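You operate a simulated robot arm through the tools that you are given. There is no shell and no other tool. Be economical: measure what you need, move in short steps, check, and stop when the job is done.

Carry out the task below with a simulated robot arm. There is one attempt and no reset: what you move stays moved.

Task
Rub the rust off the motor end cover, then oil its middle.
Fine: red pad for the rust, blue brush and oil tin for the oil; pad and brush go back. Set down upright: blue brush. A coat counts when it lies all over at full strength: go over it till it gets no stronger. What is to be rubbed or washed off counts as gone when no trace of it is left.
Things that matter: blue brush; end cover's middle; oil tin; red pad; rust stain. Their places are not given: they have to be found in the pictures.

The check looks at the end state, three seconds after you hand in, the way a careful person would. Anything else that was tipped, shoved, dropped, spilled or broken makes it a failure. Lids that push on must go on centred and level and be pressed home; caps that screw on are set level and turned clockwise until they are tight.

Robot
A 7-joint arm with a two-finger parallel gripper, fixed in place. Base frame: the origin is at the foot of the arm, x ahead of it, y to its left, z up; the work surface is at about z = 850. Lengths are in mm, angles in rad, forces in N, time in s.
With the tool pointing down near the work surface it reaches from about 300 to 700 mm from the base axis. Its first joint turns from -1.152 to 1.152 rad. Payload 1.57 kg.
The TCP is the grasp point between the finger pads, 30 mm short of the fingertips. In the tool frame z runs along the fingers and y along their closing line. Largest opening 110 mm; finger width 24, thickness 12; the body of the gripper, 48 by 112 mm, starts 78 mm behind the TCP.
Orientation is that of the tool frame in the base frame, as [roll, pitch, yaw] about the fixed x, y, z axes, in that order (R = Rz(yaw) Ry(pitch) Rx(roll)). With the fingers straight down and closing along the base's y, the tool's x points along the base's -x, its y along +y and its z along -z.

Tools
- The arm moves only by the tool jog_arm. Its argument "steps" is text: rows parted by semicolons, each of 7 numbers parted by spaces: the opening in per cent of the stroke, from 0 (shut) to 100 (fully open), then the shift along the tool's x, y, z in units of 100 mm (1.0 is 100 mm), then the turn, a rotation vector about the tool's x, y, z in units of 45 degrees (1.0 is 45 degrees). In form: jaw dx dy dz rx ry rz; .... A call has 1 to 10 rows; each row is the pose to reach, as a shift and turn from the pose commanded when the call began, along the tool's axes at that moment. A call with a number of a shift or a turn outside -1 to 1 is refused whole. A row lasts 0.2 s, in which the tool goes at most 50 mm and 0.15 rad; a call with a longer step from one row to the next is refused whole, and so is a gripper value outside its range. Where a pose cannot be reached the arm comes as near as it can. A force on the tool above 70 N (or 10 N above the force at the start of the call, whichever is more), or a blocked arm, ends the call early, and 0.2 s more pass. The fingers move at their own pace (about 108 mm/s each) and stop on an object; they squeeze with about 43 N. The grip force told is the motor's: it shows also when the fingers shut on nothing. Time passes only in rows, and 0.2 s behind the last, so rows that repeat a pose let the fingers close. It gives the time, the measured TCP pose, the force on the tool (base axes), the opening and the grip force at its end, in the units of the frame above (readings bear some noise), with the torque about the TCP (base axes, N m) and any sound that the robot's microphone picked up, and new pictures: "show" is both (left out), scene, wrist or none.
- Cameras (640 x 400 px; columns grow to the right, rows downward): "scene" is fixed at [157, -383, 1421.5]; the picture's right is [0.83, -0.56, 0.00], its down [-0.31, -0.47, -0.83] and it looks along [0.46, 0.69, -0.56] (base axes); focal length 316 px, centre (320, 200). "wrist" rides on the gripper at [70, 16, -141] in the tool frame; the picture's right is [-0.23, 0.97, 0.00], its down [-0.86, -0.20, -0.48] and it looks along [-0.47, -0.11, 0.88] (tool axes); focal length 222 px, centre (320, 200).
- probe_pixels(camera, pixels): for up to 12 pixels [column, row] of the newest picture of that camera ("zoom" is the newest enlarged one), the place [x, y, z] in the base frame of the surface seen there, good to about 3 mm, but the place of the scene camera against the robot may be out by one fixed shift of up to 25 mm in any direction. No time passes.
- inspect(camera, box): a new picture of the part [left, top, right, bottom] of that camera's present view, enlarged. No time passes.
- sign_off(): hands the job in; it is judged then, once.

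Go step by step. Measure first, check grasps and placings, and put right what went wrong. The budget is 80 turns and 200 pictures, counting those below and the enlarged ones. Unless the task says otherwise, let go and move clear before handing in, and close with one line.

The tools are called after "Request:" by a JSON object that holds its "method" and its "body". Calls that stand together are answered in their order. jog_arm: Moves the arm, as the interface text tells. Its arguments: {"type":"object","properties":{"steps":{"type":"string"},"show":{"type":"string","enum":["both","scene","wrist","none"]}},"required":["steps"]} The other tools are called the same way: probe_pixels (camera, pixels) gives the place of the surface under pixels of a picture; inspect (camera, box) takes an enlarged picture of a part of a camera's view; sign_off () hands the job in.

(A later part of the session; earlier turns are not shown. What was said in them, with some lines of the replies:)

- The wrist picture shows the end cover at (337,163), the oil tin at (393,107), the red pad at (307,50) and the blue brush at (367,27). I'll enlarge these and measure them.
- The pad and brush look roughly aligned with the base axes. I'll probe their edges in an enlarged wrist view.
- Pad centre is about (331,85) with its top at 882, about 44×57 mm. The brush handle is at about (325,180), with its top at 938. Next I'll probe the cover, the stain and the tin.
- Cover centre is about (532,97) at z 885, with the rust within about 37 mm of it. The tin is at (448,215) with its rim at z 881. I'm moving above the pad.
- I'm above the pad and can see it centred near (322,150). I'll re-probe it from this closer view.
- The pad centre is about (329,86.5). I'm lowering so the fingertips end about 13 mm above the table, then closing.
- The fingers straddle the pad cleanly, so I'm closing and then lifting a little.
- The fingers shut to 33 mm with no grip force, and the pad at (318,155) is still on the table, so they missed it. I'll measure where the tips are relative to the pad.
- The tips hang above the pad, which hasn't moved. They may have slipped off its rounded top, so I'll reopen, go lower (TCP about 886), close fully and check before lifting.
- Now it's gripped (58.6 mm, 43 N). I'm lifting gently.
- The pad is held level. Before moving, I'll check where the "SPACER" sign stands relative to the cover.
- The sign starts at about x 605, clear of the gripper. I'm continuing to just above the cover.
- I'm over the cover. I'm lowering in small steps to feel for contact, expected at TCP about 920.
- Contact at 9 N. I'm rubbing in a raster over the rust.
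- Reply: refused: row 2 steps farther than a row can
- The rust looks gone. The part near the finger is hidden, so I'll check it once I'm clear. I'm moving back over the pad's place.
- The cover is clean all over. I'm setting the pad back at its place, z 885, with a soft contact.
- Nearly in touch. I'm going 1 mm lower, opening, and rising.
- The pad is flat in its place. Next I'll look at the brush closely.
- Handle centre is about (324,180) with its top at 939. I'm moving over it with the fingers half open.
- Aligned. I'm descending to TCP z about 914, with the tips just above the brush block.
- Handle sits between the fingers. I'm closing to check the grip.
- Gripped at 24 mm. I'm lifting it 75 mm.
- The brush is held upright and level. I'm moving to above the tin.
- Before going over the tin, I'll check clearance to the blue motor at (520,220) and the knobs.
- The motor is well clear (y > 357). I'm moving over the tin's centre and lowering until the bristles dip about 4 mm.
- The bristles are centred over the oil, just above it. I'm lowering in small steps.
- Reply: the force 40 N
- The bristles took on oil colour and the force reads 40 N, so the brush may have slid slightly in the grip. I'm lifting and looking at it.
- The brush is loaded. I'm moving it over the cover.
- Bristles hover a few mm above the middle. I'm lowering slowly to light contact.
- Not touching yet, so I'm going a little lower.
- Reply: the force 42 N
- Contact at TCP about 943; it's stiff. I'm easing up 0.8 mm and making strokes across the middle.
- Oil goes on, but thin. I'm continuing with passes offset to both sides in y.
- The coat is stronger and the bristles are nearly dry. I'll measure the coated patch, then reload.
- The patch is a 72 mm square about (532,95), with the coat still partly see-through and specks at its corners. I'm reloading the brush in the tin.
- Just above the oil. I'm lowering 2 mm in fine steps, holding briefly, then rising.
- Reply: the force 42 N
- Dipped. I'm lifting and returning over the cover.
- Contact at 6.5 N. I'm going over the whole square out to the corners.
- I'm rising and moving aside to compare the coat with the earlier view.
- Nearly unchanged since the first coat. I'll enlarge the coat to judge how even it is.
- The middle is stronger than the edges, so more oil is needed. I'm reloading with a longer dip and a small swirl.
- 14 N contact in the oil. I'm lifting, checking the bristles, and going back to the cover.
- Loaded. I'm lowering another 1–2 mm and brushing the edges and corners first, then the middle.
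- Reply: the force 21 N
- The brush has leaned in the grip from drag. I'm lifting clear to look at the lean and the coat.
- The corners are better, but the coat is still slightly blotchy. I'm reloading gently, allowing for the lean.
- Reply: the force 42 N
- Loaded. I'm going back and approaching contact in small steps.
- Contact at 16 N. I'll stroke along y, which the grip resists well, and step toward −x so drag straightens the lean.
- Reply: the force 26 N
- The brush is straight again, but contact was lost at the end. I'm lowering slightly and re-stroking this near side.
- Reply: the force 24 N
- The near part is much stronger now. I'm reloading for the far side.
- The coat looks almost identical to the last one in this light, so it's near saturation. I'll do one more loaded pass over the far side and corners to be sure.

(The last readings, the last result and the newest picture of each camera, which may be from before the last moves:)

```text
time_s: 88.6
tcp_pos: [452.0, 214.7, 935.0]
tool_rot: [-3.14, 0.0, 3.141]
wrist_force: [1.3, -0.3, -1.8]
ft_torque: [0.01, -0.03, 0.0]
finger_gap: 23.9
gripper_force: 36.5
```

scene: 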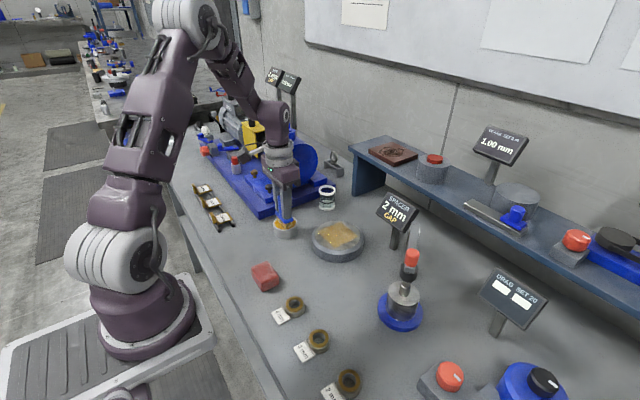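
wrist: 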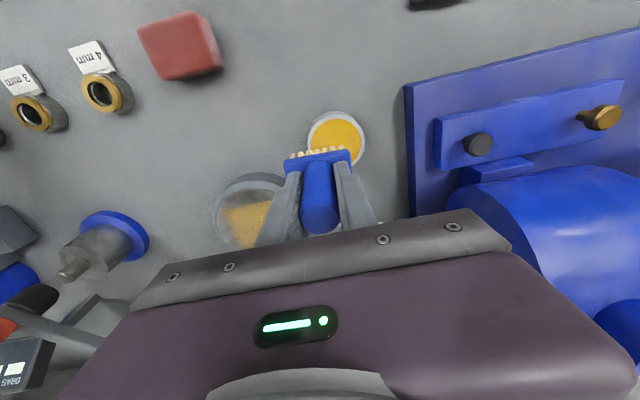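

Request:
{"method": "jog_arm", "body": {"steps": "5 0 0 0.008 0 0 0; 5 0 0 0.016 0 0 0; 5 0 0 0.02 0 0 0; 5 0 0 0.02 0 0 0; 5 0 0 0.02 0 0 0", "show": "none"}}

Request:
{"method": "inspect", "body": {"camera": "scene", "box": [250, 160, 320, 250]}}

```text
time_s: 89.8
tcp_pos: [451.2, 214.7, 933.7]
tool_rot: [-3.141, 0.0, 3.14]
wrist_force: [0.3, -1.0, -0.3]
ft_torque: [0.0, -0.02, 0.01]
finger_gap: 24.1
gripper_force: 36.3
```

```text
4.44 times, centred on (285, 205) of scene
```

zoom: 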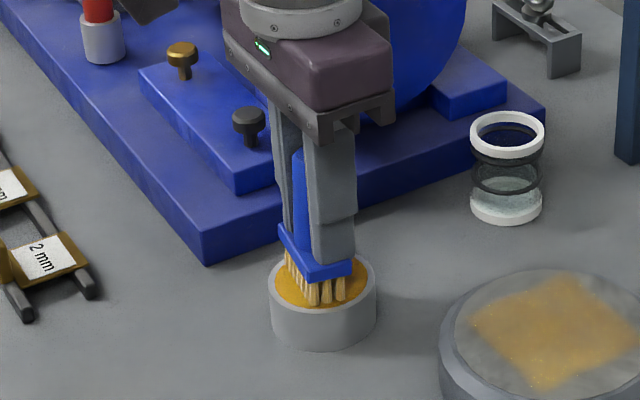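

Request:
{"method": "jog_arm", "body": {"steps": "5 0 0 0.008 0 0 0; 5 0 0 0.016 0 0 0; 5 0 0 0.022 0 0 0; 5 0 0 0.022 0 0 0; 5 0 0 0.022 0 0 0", "show": "wrist"}}

Request:
{"method": "inspect", "body": {"camera": "scene", "box": [265, 205, 305, 245]}}

Request:
{"method": "inspect", "body": {"camera": "wrist", "box": [250, 110, 390, 230]}}

```text
time_s: 91.0
tcp_pos: [451.0, 214.9, 931.1]
tool_rot: [3.141, 0.001, -3.141]
wrist_force: [-0.5, -3.0, 28.2]
ft_torque: [0.22, -0.15, 0.02]
finger_gap: 24.2
gripper_force: 36.1
```

wrist: 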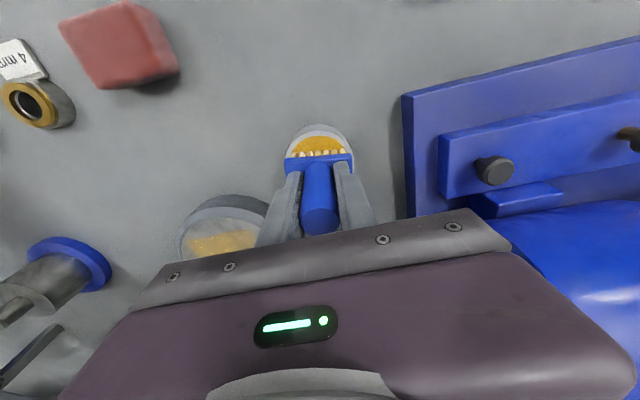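

```text
10.00 times, centred on (285, 225) of scene
```

zoom: 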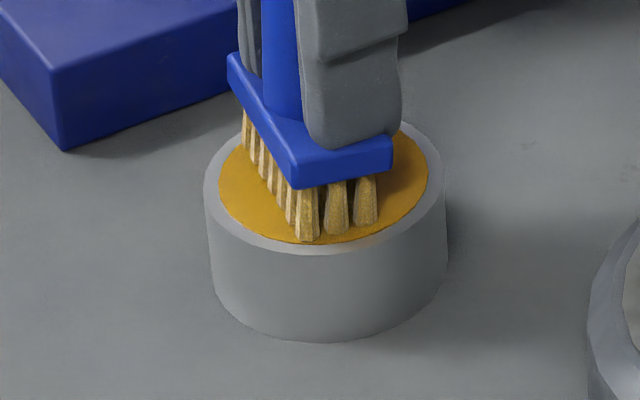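

```text
3.33 times, centred on (320, 170) of wrist
```

zoom: 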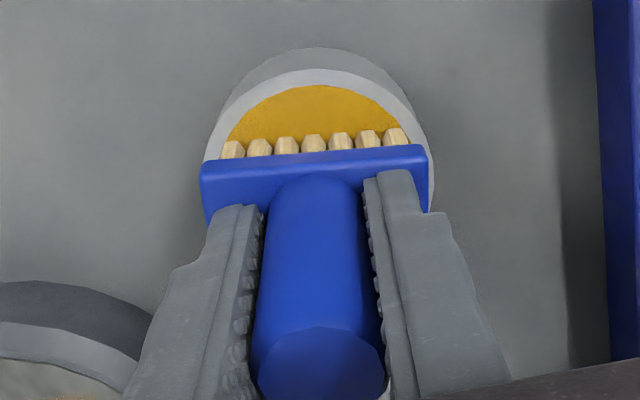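

Dip made (28 N, bristles in oil). I'm going back to the cover, starting on the far-x side.

Request:
{"method": "jog_arm", "body": {"steps": "5 0 0 -0.1 0 0 0; 5 0 0 -0.45 0 0 0; 5 -0.25 -0.3 -0.5 0 0 0; 5 -0.5 -0.65 -0.5 0 0 0; 5 -0.75 -0.95 -0.5 0 0 0; 5 -0.98 -1 -0.5 0 0 0; 5 -0.98 -1 -0.5 0 0 0", "show": "none"}}

Request:
{"method": "jog_arm", "body": {"steps": "5 -0.1 -0.19 0.1 0 0 0; 5 -0.1 -0.19 0.35 0 0 0; 5 -0.1 -0.19 0.42 0 0 0; 5 -0.1 -0.19 0.44 0 0 0; 5 -0.1 -0.19 0.45 0 0 0; 5 -0.1 -0.19 0.45 0 0 0", "show": "none"}}

```text
time_s: 92.6
tcp_pos: [549.1, 115.0, 977.8]
tool_rot: [3.14, 0.001, -3.141]
wrist_force: [0.2, -1.1, -0.7]
ft_torque: [0.02, 0.0, -0.01]
finger_gap: 24.2
gripper_force: 36.0
```

```text
time_s: 94.0
tcp_pos: [560.1, 96.0, 937.1]
tool_rot: [-3.141, 0.0, -3.141]
wrist_force: [-1.1, -1.7, 7.0]
ft_torque: [0.1, -0.01, 0.04]
finger_gap: 24.0
gripper_force: 36.1
```

7 N contact at x 560. I'm stroking in y and stepping toward −x.

Request:
{"method": "jog_arm", "body": {"steps": "5 0 0.16 0.002 0 0 0; 5 0 0 0.002 0 0 0; 5 0 -0.16 0.002 0 0 0; 5 0.07 -0.16 0.002 0 0 0; 5 0.07 0 0.002 0 0 0; 5 0.07 0.16 0.002 0 0 0; 5 0.14 0.16 0.004 0 0 0; 5 0.14 0 0.004 0 0 0; 5 0.14 -0.16 0.004 0 0 0; 5 0.21 -0.16 0.004 0 0 0", "show": "none"}}

Request:
{"method": "jog_arm", "body": {"steps": "5 0 0.16 0.004 0 0 0; 5 0 0.32 0.004 0 0 0; 5 0.08 0.32 0.004 0 0 0; 5 0.08 0.16 0.004 0 0 0; 5 0.08 0 0.004 0 0 0; 5 0.17 0 0.004 0 0 0; 5 0.17 0.16 0.004 0 0 0; 5 0.17 0.32 0.004 0 0 0; 5 0.26 0.32 0.004 0 0 0; 5 0.26 0.16 0.004 0 0 0", "show": "none"}}

Request:
{"method": "jog_arm", "body": {"steps": "5 0 -0.16 0.003 0 0 0; 5 0.09 -0.16 0.003 0 0 0; 5 0.09 0 0.003 0 0 0; 5 0.09 0.16 0.003 0 0 0; 5 0.09 0 0.003 0 0 0; 5 0.09 -0.16 0.003 0 0 0; 5 0.09 0 0.003 0 0 0", "show": "none"}}

Request:
{"method": "inspect", "body": {"camera": "scene", "box": [310, 190, 380, 270]}}

```text
time_s: 96.2
tcp_pos: [539.1, 80.0, 935.9]
tool_rot: [-3.138, 0.003, 3.14]
wrist_force: [9.2, 3.4, 21.1]
ft_torque: [0.43, -0.74, -0.02]
finger_gap: 24.2
gripper_force: 36.2
```

```text
time_s: 98.4
tcp_pos: [511.9, 97.0, 933.6]
tool_rot: [-3.141, -0.002, -3.14]
wrist_force: [-0.1, 1.6, 1.2]
ft_torque: [0.05, -0.03, 0.03]
finger_gap: 24.1
gripper_force: 36.0
```

```text
time_s: 100.0
tcp_pos: [503.5, 96.1, 934.3]
tool_rot: [3.14, 0.0, -3.141]
wrist_force: [0.1, -0.4, 0.0]
ft_torque: [-0.03, -0.02, 0.0]
finger_gap: 24.0
gripper_force: 36.2
```

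```text
5.00 times, centred on (345, 230) of scene
```

zoom: 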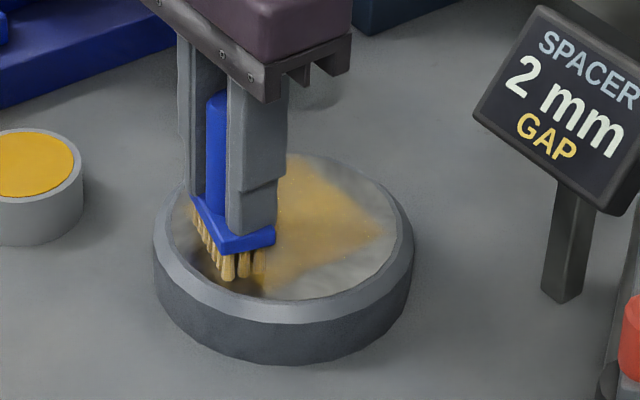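

The brush now looks turned in the grip. I'm lifting and inspecting.

Request:
{"method": "jog_arm", "body": {"steps": "5 0 0 -0.1 0 0 0; 5 0 0 -0.45 0 0 0; 5 0.2 0.3 -0.45 0 0 0; 5 0.4 0.6 -0.45 0 0 0; 5 0.5 0.9 -0.45 0 0 0; 5 0.5 1 -0.45 0 0 0; 5 0.5 1 -0.45 0 0 0", "show": "wrist"}}

Request:
{"method": "inspect", "body": {"camera": "scene", "box": [318, 212, 378, 262]}}

Request:
{"method": "inspect", "body": {"camera": "scene", "box": [250, 160, 320, 250]}}

Request:
{"method": "inspect", "body": {"camera": "wrist", "box": [250, 110, 390, 230]}}

```text
time_s: 101.6
tcp_pos: [453.1, 197.0, 978.0]
tool_rot: [-3.14, 0.0, 3.141]
wrist_force: [-0.2, 0.0, -1.7]
ft_torque: [-0.02, 0.0, -0.01]
finger_gap: 23.9
gripper_force: 36.0
```

wrist: 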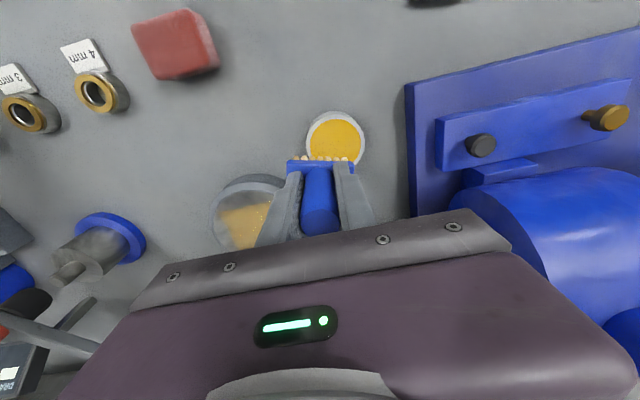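

```text
8.00 times, centred on (348, 237) of scene
```

zoom: 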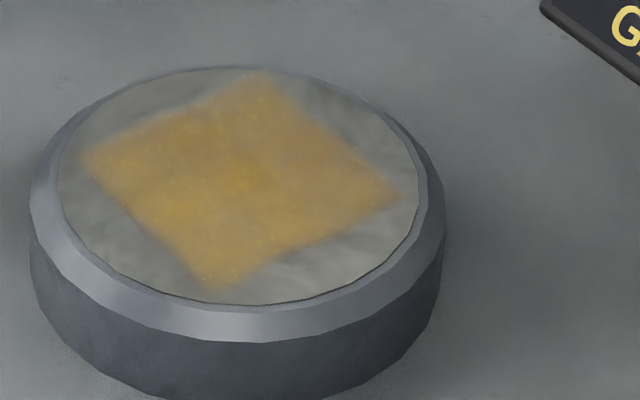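

```text
4.44 times, centred on (285, 205) of scene
```

zoom: 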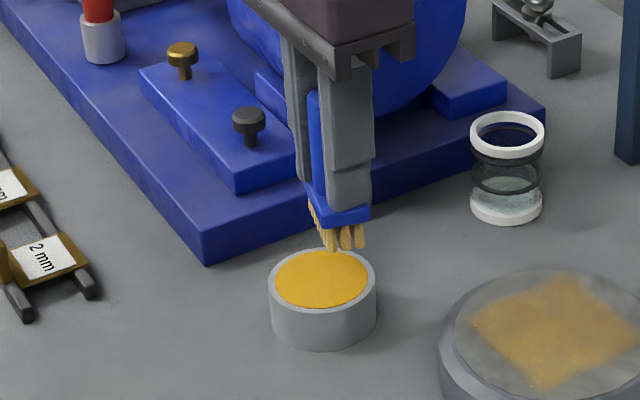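

```text
3.33 times, centred on (320, 170) of wrist
```

zoom: 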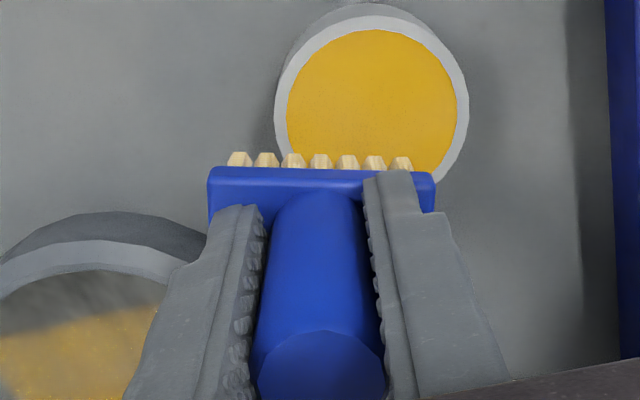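

The brush has only yawed about 13° about its own axis and hasn't tipped. I'll look at the coat from straight above with the wrist camera.

Request:
{"method": "jog_arm", "body": {"steps": "5 -0.2 -0.2 -0.3 0 0 0; 5 -0.4 -0.4 -0.5 0 0 0; 5 -0.6 -0.6 -0.6 0 0 0; 5 -0.8 -0.8 -0.6 0 0 0; 5 -0.95 -0.95 -0.6 0 0 0; 5 -0.95 -0.95 -0.6 0 0 0", "show": "wrist"}}

Request:
{"method": "inspect", "body": {"camera": "wrist", "box": [250, 60, 390, 180]}}

```text
time_s: 103.0
tcp_pos: [548.1, 102.0, 1040.7]
tool_rot: [-3.141, 0.001, -3.141]
wrist_force: [0.1, 0.2, -0.4]
ft_torque: [0.0, 0.0, 0.01]
finger_gap: 23.8
gripper_force: 35.9
```

wrist: 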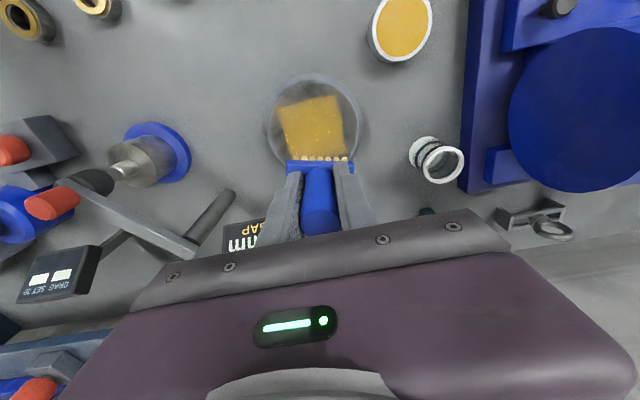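

```text
3.33 times, centred on (320, 120) of wrist
```

zoom: 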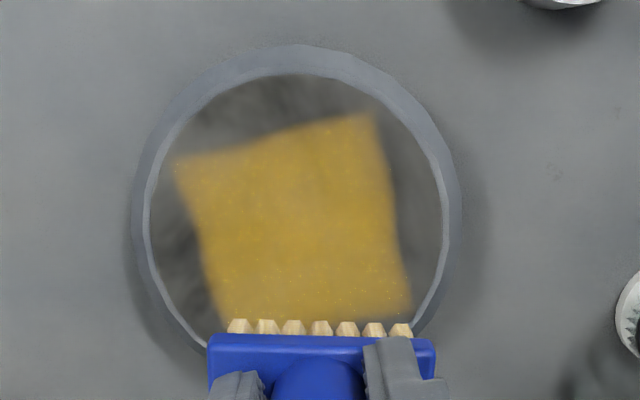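

From above the coat looks even and strong. I'll enlarge further to look for weak edges.

Request:
{"method": "inspect", "body": {"camera": "wrist", "box": [280, 85, 360, 165]}}

```text
5.00 times, centred on (320, 125) of wrist
```

zoom: 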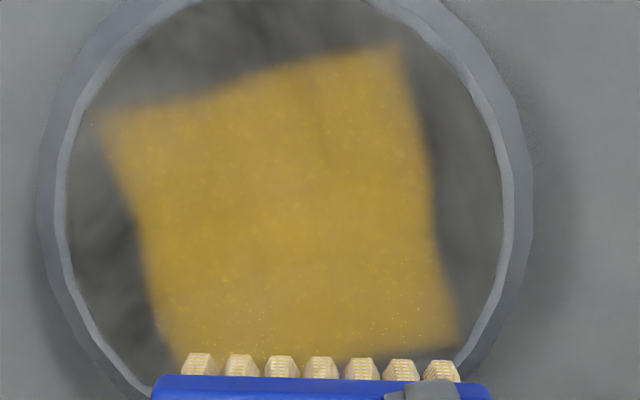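

The far-x edge and the corners are a bit paler. I'm doing one more load aimed at those.

Request:
{"method": "jog_arm", "body": {"steps": "5 0.25 0.25 0.1 0 0 0; 5 0.5 0.5 0.3 0 0 0; 5 0.75 0.75 0.5 0 0 0; 5 0.96 0.98 0.6 0 0 0; 5 0.96 1 0.8 0 0 0; 5 0.96 1 0.8 0 0 0", "show": "none"}}

Request:
{"method": "jog_arm", "body": {"steps": "5 0 0.13 0.1 0 0 0; 5 0 0.13 0.2 0 0 0; 5 0 0.13 0.27 0 0 0; 5 0 0.13 0.29 0 0 0; 5 0 0.13 0.3 0 0 0; 5 0 0.13 0.305 0 0 0; 5 0 0.13 0.31 0 0 0; 5 0 0.13 0.31 0 0 0; 5 0 0.13 0.31 0 0 0", "show": "none"}}

```text
time_s: 104.4
tcp_pos: [453.0, 202.3, 958.6]
tool_rot: [3.141, -0.001, -3.141]
wrist_force: [-0.2, 0.3, -0.9]
ft_torque: [0.01, -0.02, -0.03]
finger_gap: 23.8
gripper_force: 35.8
```

```text
time_s: 106.4
tcp_pos: [452.8, 213.7, 929.6]
tool_rot: [3.139, 0.004, 3.14]
wrist_force: [0.4, -0.1, 45.1]
ft_torque: [0.01, -0.4, 0.01]
finger_gap: 23.6
gripper_force: 36.2
```

Loaded (45 N). I'm heading to the far-x side of the cover.

Request:
{"method": "jog_arm", "body": {"steps": "5 0 0 -0.1 0 0 0; 5 0 0 -0.45 0 0 0; 5 -0.25 -0.3 -0.5 0 0 0; 5 -0.5 -0.65 -0.5 0 0 0; 5 -0.75 -0.95 -0.5 0 0 0; 5 -0.98 -1 -0.5 0 0 0; 5 -0.98 -1 -0.5 0 0 0", "show": "none"}}

Request:
{"method": "jog_arm", "body": {"steps": "5 -0.16 -0.17 0.1 0 0 0; 5 -0.16 -0.17 0.35 0 0 0; 5 -0.16 -0.17 0.41 0 0 0; 5 -0.16 -0.17 0.43 0 0 0; 5 -0.16 -0.17 0.44 0 0 0; 5 -0.16 -0.17 0.44 0 0 0", "show": "none"}}

Request:
{"method": "inspect", "body": {"camera": "scene", "box": [310, 190, 380, 270]}}

```text
time_s: 108.0
tcp_pos: [551.0, 113.5, 977.9]
tool_rot: [3.141, 0.0, -3.141]
wrist_force: [0.8, -0.7, -1.2]
ft_torque: [0.01, 0.05, 0.04]
finger_gap: 24.0
gripper_force: 35.7
```

```text
time_s: 109.4
tcp_pos: [566.4, 97.0, 935.5]
tool_rot: [-3.141, 0.001, 3.141]
wrist_force: [0.1, -0.7, -0.3]
ft_torque: [0.03, 0.0, 0.04]
finger_gap: 23.7
gripper_force: 35.5
```

```text
5.00 times, centred on (345, 230) of scene
```

zoom: 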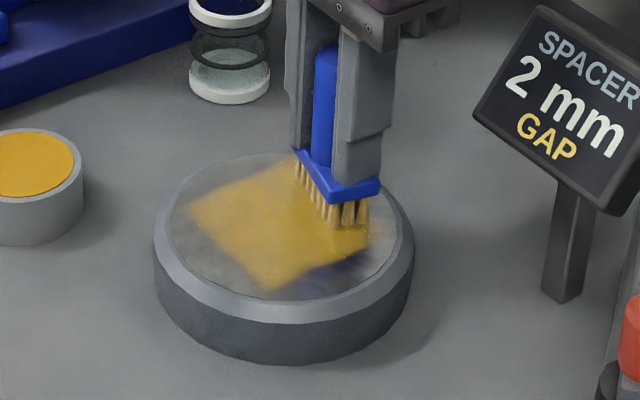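

Just above. I'm lowering 1.5 mm and stroking the far side slowly, then the middle and near side.

Request:
{"method": "jog_arm", "body": {"steps": "5 0 0 0.008 0 0 0; 5 0 0 0.015 0 0 0; 5 0 0.1 0.015 0 0 0; 5 0 0.17 0.015 0 0 0; 5 0 0.06 0.015 0 0 0; 5 0 -0.06 0.015 0 0 0; 5 0 -0.17 0.015 0 0 0; 5 0 -0.06 0.015 0 0 0; 5 0 0.06 0.015 0 0 0; 5 0 0.17 0.015 0 0 0", "show": "none"}}

Request:
{"method": "jog_arm", "body": {"steps": "5 0.08 0 0.003 0 0 0; 5 0.08 -0.11 0.003 0 0 0; 5 0.08 -0.22 0.003 0 0 0; 5 0.08 -0.33 0.003 0 0 0; 5 0.18 -0.33 0.003 0 0 0; 5 0.18 -0.22 0.003 0 0 0; 5 0.18 -0.11 0.003 0 0 0; 5 0.18 0 0.003 0 0 0; 5 0.28 0 0.003 0 0 0; 5 0.28 -0.16 0.003 0 0 0", "show": "none"}}

Request:
{"method": "jog_arm", "body": {"steps": "5 0 -0.17 0.005 0 0 0; 5 0.12 -0.17 0.005 0 0 0; 5 0.12 0 0.005 0 0 0; 5 0.12 0.17 0.005 0 0 0; 5 0.24 0.17 0.005 0 0 0; 5 0.24 0 0.005 0 0 0; 5 0.24 -0.17 0.005 0 0 0; 5 0.34 -0.17 0.005 0 0 0; 5 0.34 0 0.005 0 0 0; 5 0.34 0.17 0.005 0 0 0", "show": "none"}}

```text
time_s: 111.6
tcp_pos: [568.0, 113.2, 935.5]
tool_rot: [-3.14, 0.001, 3.14]
wrist_force: [0.8, -15.4, 32.6]
ft_torque: [-0.12, -0.47, -0.19]
finger_gap: 23.9
gripper_force: 35.8
```

```text
time_s: 113.8
tcp_pos: [536.4, 99.0, 934.5]
tool_rot: [3.137, -0.001, -3.14]
wrist_force: [-2.2, 11.5, 25.3]
ft_torque: [0.13, 0.06, -0.01]
finger_gap: 24.3
gripper_force: 35.9
```

```text
time_s: 116.0
tcp_pos: [504.1, 115.1, 934.1]
tool_rot: [-3.14, -0.004, 3.142]
wrist_force: [-0.8, -7.5, 13.8]
ft_torque: [-0.01, -0.02, -0.02]
finger_gap: 24.0
gripper_force: 36.0
```

Firm contact throughout. One more near-side stroke, then I'll look from above.

Request:
{"method": "jog_arm", "body": {"steps": "5 0 -0.17 0 0 0 0; 5 0 -0.34 0 0 0 0; 5 0 -0.17 0 0 0 0; 5 0 0 0 0 0 0; 5 0 0 -0.1 0 0 0; 5 -0.1 0 -0.5 0 0 0; 5 -0.4 0 -0.8 0 0 0; 5 -0.44 -0.1 -1 0 0 0; 5 -0.44 -0.1 -1 0 0 0", "show": "wrist"}}

Request:
{"method": "inspect", "body": {"camera": "wrist", "box": [280, 75, 360, 165]}}

Request:
{"method": "inspect", "body": {"camera": "scene", "box": [318, 202, 378, 262]}}

```text
time_s: 118.0
tcp_pos: [548.6, 104.9, 1031.8]
tool_rot: [3.141, 0.0, 3.142]
wrist_force: [-0.1, -0.9, 0.2]
ft_torque: [0.0, 0.03, -0.02]
finger_gap: 23.8
gripper_force: 36.1
```

wrist: 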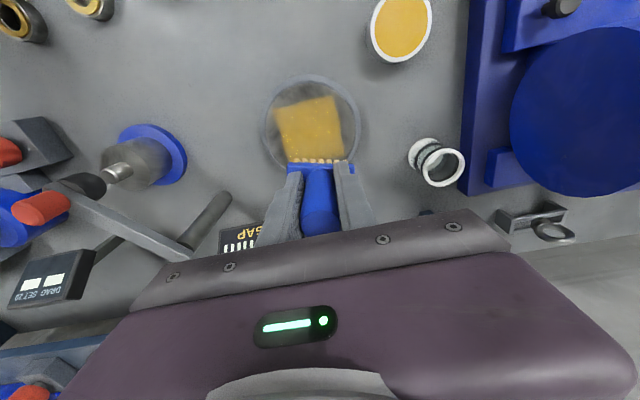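

```text
4.44 times, centred on (320, 120) of wrist
```

zoom: 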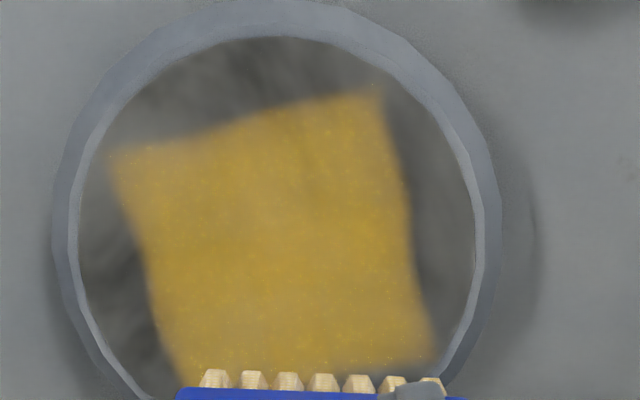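

```text
6.67 times, centred on (348, 232) of scene
```

zoom: 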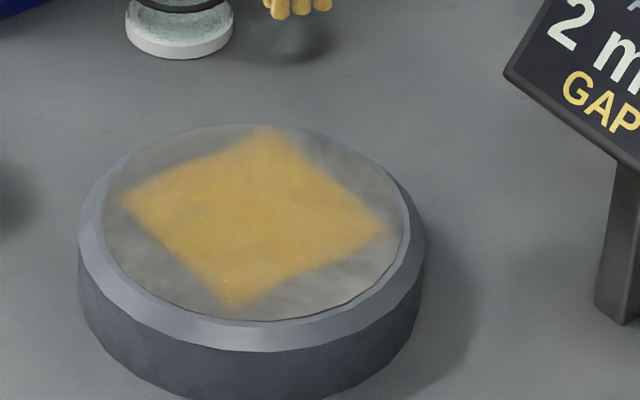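

The coat is even and no longer getting stronger. Now I'll check how the brush sits in the grip before putting it back.

Request:
{"method": "jog_arm", "body": {"steps": "5 0.25 0.1 0.1 0 0 0; 5 0.55 0.2 0.2 0 0 0; 5 0.85 0.3 0.3 0 0 0; 5 1 0.4 0.4 0 0 0; 5 1 0.4 0.4 0 0 0", "show": "scene"}}

Request:
{"method": "inspect", "body": {"camera": "scene", "box": [250, 150, 330, 250]}}

Request:
{"method": "inspect", "body": {"camera": "wrist", "box": [250, 110, 390, 240]}}

Request:
{"method": "inspect", "body": {"camera": "scene", "box": [318, 212, 378, 262]}}

```text
time_s: 119.2
tcp_pos: [446.7, 144.3, 992.4]
tool_rot: [-3.141, 0.0, -3.141]
wrist_force: [0.4, 0.0, -0.3]
ft_torque: [0.01, -0.01, 0.02]
finger_gap: 23.9
gripper_force: 35.3
```

scene: 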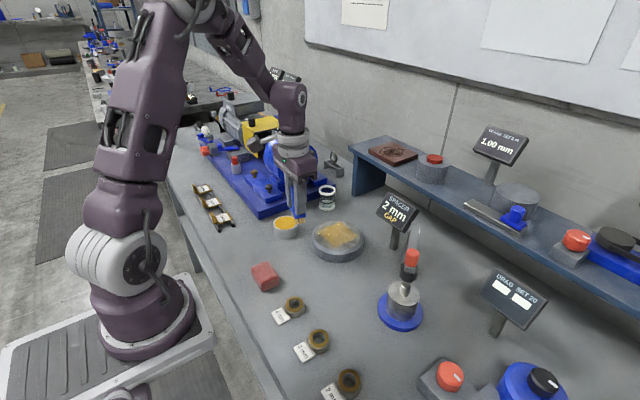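

```text
4.00 times, centred on (290, 200) of scene
```

zoom: 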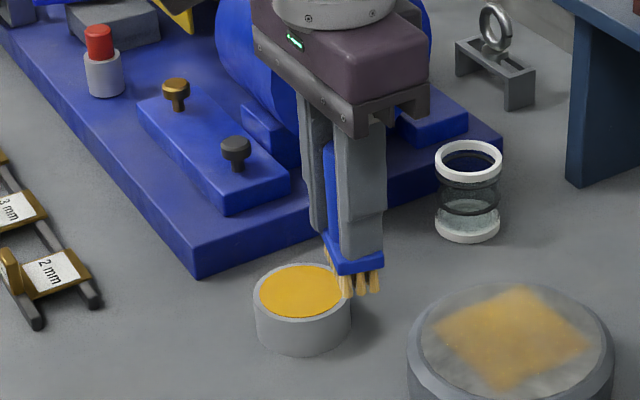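

```text
3.08 times, centred on (320, 175) of wrist
```

zoom: 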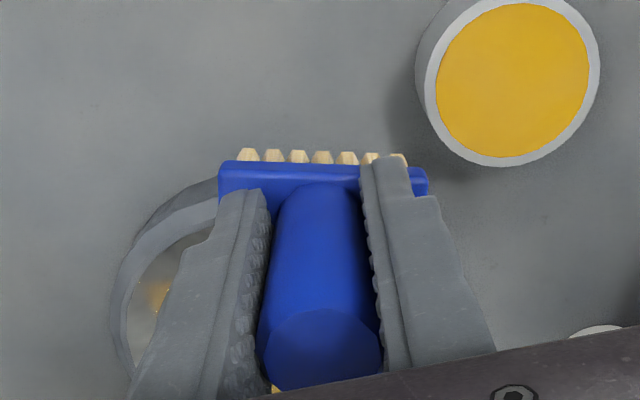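

```text
8.00 times, centred on (348, 237) of scene
```

zoom: 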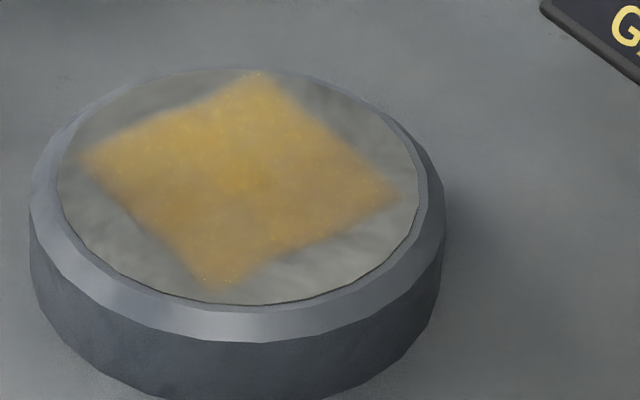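

The brush sits nearly upright but about 13° yawed. I'm moving over its original place while turning the tool 13° to undo that.

Request:
{"method": "jog_arm", "body": {"steps": "5 0.3 0.1 0 0 0 0; 5 0.65 0.2 0 0 0 0; 5 0.95 0.3 0 0 0 0; 5 1 0.36 0 0 0 -0.15; 5 1 0.36 0 0 0 -0.29; 5 1 0.36 0 0 0 -0.29", "show": "wrist"}}

Request:
{"method": "inspect", "body": {"camera": "wrist", "box": [240, 100, 400, 240]}}

Request:
{"method": "probe_pixels", "body": {"camera": "wrist", "pixels": [[321, 220], [312, 220], [330, 220], [303, 163], [320, 165], [345, 164], [320, 180], [320, 200]]}}

```text
time_s: 120.6
tcp_pos: [347.9, 181.4, 992.5]
tool_rot: [3.141, -0.001, -2.912]
wrist_force: [-0.6, -0.5, -0.4]
ft_torque: [-0.03, 0.0, 0.01]
finger_gap: 23.8
gripper_force: 36.3
```

wrist: 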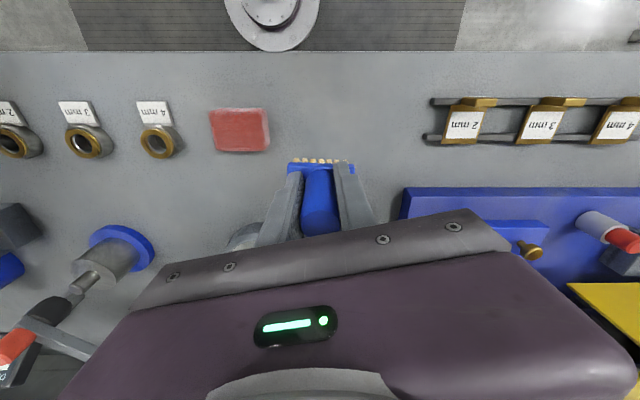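

```text
2.86 times, centred on (320, 170) of wrist
```

zoom: 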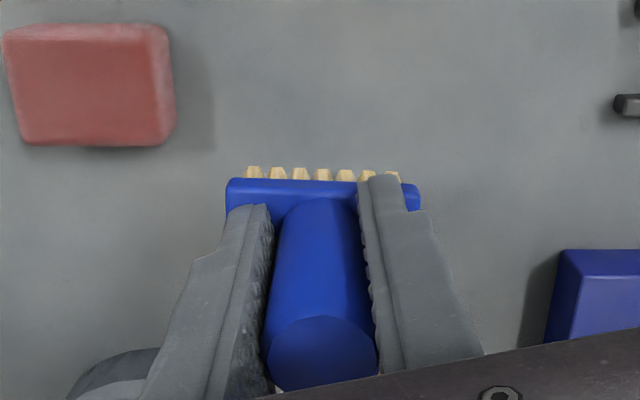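

```text
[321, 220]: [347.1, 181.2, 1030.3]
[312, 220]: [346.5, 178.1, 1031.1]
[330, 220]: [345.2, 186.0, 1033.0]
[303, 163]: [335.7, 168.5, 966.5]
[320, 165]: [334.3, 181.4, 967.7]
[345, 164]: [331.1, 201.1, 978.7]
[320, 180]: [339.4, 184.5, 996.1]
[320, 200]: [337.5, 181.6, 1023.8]
```

Block edges are now parallel to the pad and the handle is upright; rest height should be TCP about 900. I'm shifting to the original spot and lowering to just above the table.

Request:
{"method": "jog_arm", "body": {"steps": "5 0.22 0.03 0.1 0 0 0; 5 0.22 0.03 0.4 0 0 0; 5 0.22 0.03 0.7 0 0 0; 5 0.22 0.03 0.83 0 0 0; 5 0.22 0.03 0.87 0 0 0; 5 0.22 0.03 0.87 0 0 0", "show": "scene"}}

Request:
{"method": "inspect", "body": {"camera": "scene", "box": [215, 190, 295, 290]}}

```text
time_s: 122.0
tcp_pos: [326.0, 179.1, 905.0]
tool_rot: [-3.141, 0.0, -2.915]
wrist_force: [0.1, 0.6, -1.8]
ft_torque: [0.01, 0.01, 0.0]
finger_gap: 23.7
gripper_force: 36.3
```

scene: 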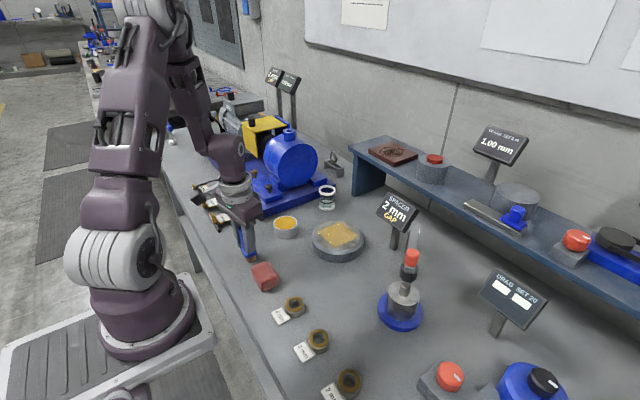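

```text
4.00 times, centred on (255, 240) of scene
```

zoom: 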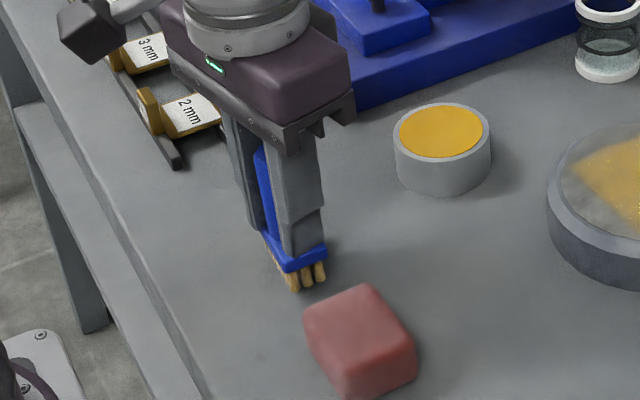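

A few mm above the table. I'm lowering gently to touch.

Request:
{"method": "jog_arm", "body": {"steps": "5 0 0 0.02 0 0 0; 5 0 0 0.03 0 0 0; 5 0 0 0.04 0 0 0; 5 0 0 0.045 0 0 0; 5 0 0 0.05 0 0 0; 5 0 0 0.05 0 0 0", "show": "none"}}

```text
time_s: 123.4
tcp_pos: [326.7, 179.2, 900.3]
tool_rot: [3.141, 0.0, -2.915]
wrist_force: [-0.4, 0.8, -0.5]
ft_torque: [0.0, 0.01, 0.02]
finger_gap: 24.0
gripper_force: 35.9
```

Request:
{"method": "jog_arm", "body": {"steps": "5 0 0 0.006 0 0 0; 5 0 0 0.012 0 0 0; 5 0 0 0.018 0 0 0; 5 0 0 0.018 0 0 0", "show": "none"}}

```text
time_s: 124.4
tcp_pos: [325.2, 180.2, 900.4]
tool_rot: [3.141, 0.003, -2.915]
wrist_force: [1.2, -4.6, 59.8]
ft_torque: [-0.12, 0.01, -0.02]
finger_gap: 23.9
gripper_force: 36.2
```

Firm contact at 60 N. I'm easing up 1.2 mm, opening, then rising straight up.

Request:
{"method": "jog_arm", "body": {"steps": "5 0 0 -0.012 0 0 0; 5 0 0 -0.012 0 0 0; 30 0 0 -0.012 0 0 0; 50 0 0 -0.012 0 0 0; 50 0 0 -0.012 0 0 0; 50 0 0 -0.012 0 0 0"}}

Request:
{"method": "inspect", "body": {"camera": "scene", "box": [215, 190, 295, 290]}}

```text
time_s: 125.8
tcp_pos: [326.6, 178.2, 899.6]
tool_rot: [-3.14, -0.001, -2.912]
wrist_force: [0.5, -0.3, 0.1]
ft_torque: [-0.02, 0.0, 0.01]
finger_gap: 55.0
gripper_force: 0.1
```

scene: 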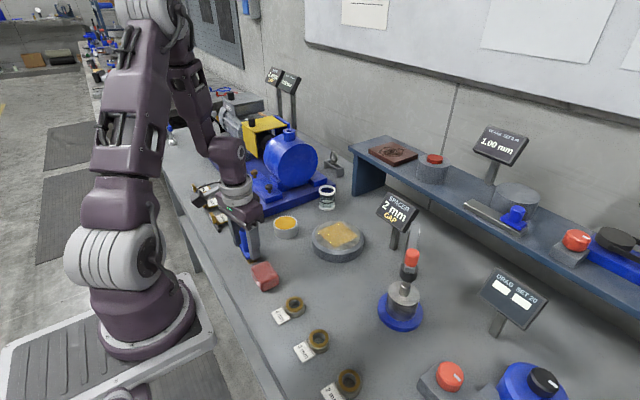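
wrist: 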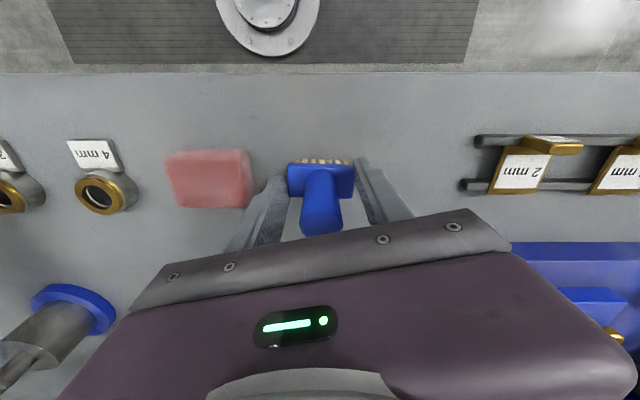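

```text
4.00 times, centred on (255, 240) of scene
```

zoom: 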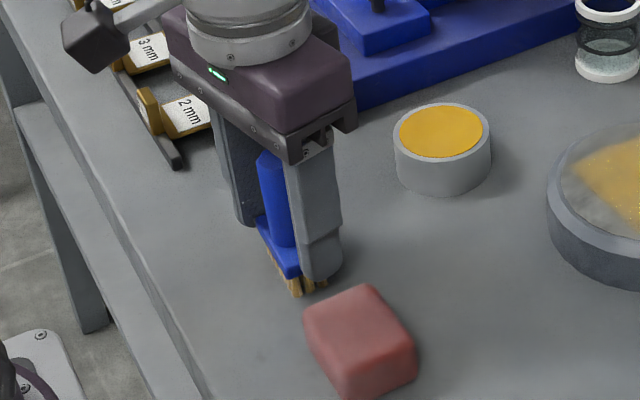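

The brush stands free and upright. I'm rising clear.

Request:
{"method": "jog_arm", "body": {"steps": "50 0 0 -0.15 0 0 0; 50 0 0 -0.5 0 0 0; 50 0 0 -0.95 0 0 0; 50 0 0 -1 0 0 0; 50 0 0 -1 0 0 0"}}

Request:
{"method": "inspect", "body": {"camera": "scene", "box": [215, 200, 295, 300]}}

Request:
{"method": "inspect", "body": {"camera": "scene", "box": [318, 212, 378, 262]}}

```text
time_s: 127.0
tcp_pos: [326.3, 179.7, 1000.7]
tool_rot: [-3.14, 0.001, -2.914]
wrist_force: [0.4, 0.1, -0.1]
ft_torque: [0.03, 0.02, 0.02]
finger_gap: 54.8
gripper_force: 0.2
```

scene: 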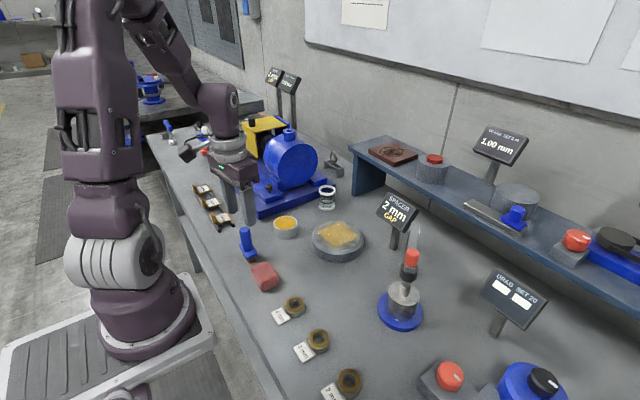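
wrist: 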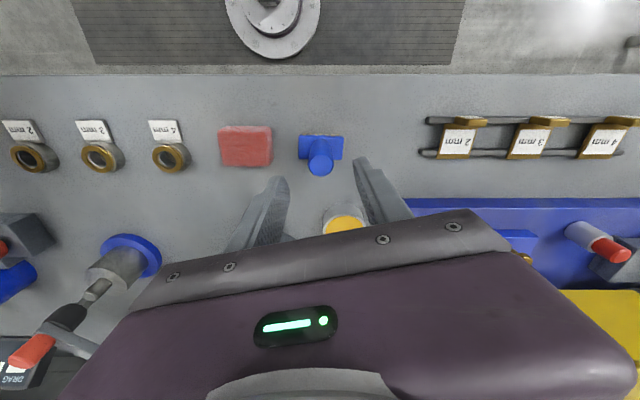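

```text
4.00 times, centred on (255, 250) of scene
```

zoom: 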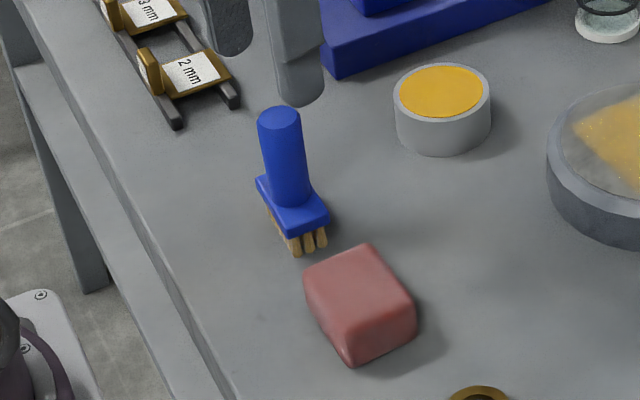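

```text
8.00 times, centred on (348, 237) of scene
```

zoom: 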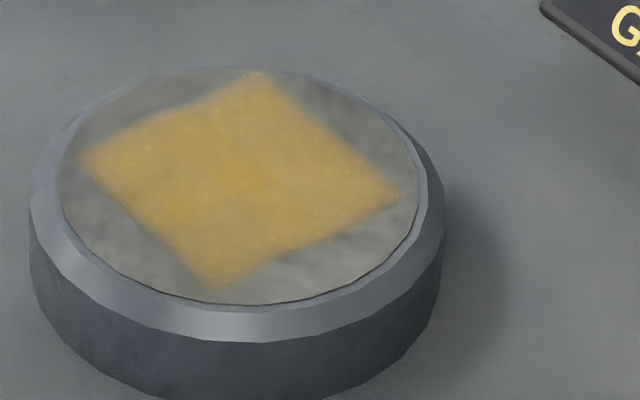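

Brush and pad are both back and upright. I'll take one unobstructed overhead look at the coat before handing in.

Request:
{"method": "jog_arm", "body": {"steps": "50 -0.2 -0.1 -0.3 0 0 0; 50 -0.5 -0.25 -0.5 0 0 0; 50 -0.8 -0.5 -0.6 0 0 0.1; 50 -1 -0.8 -0.6 0 0 0.2; 50 -1 -1 -0.6 0 0 0.29; 50 -1 -1 -0.6 0 0 0.29", "show": "none"}}

Request:
{"method": "jog_arm", "body": {"steps": "50 -0.3 0 0 0 0 0; 50 -0.6 0 0 0 0 0; 50 -0.8 0 0 0 0 0; 50 -0.8 0 0 0 0 0", "show": "wrist"}}

Request:
{"method": "inspect", "body": {"camera": "wrist", "box": [280, 80, 380, 180]}}

```text
time_s: 128.4
tcp_pos: [444.8, 105.4, 1060.0]
tool_rot: [3.141, 0.001, 3.141]
wrist_force: [-0.6, 0.2, 0.2]
ft_torque: [0.0, -0.02, 0.03]
finger_gap: 55.1
gripper_force: 0.1
```

```text
time_s: 129.4
tcp_pos: [525.7, 104.4, 1059.1]
tool_rot: [3.141, 0.001, 3.141]
wrist_force: [1.1, -0.4, 0.4]
ft_torque: [0.04, 0.0, -0.02]
finger_gap: 55.4
gripper_force: 0.0
```

wrist: 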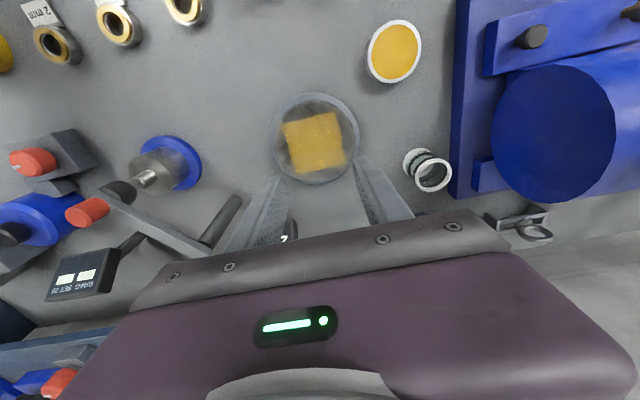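

```text
4.00 times, centred on (330, 130) of wrist
```

zoom: 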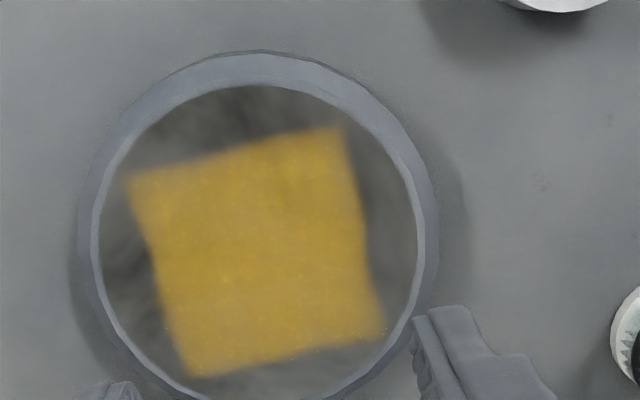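

The coat lies evenly over the whole square in the middle with no pale gaps, the rust is gone, and pad and brush stand in their places. I'm handing in.

Request:
{"method": "sign_off", "body": {}}

```text
The job is handed in.
```

I rubbed the rust off the end cover and oiled its middle all over. The red pad and the blue brush are back in their places, with the brush upright.
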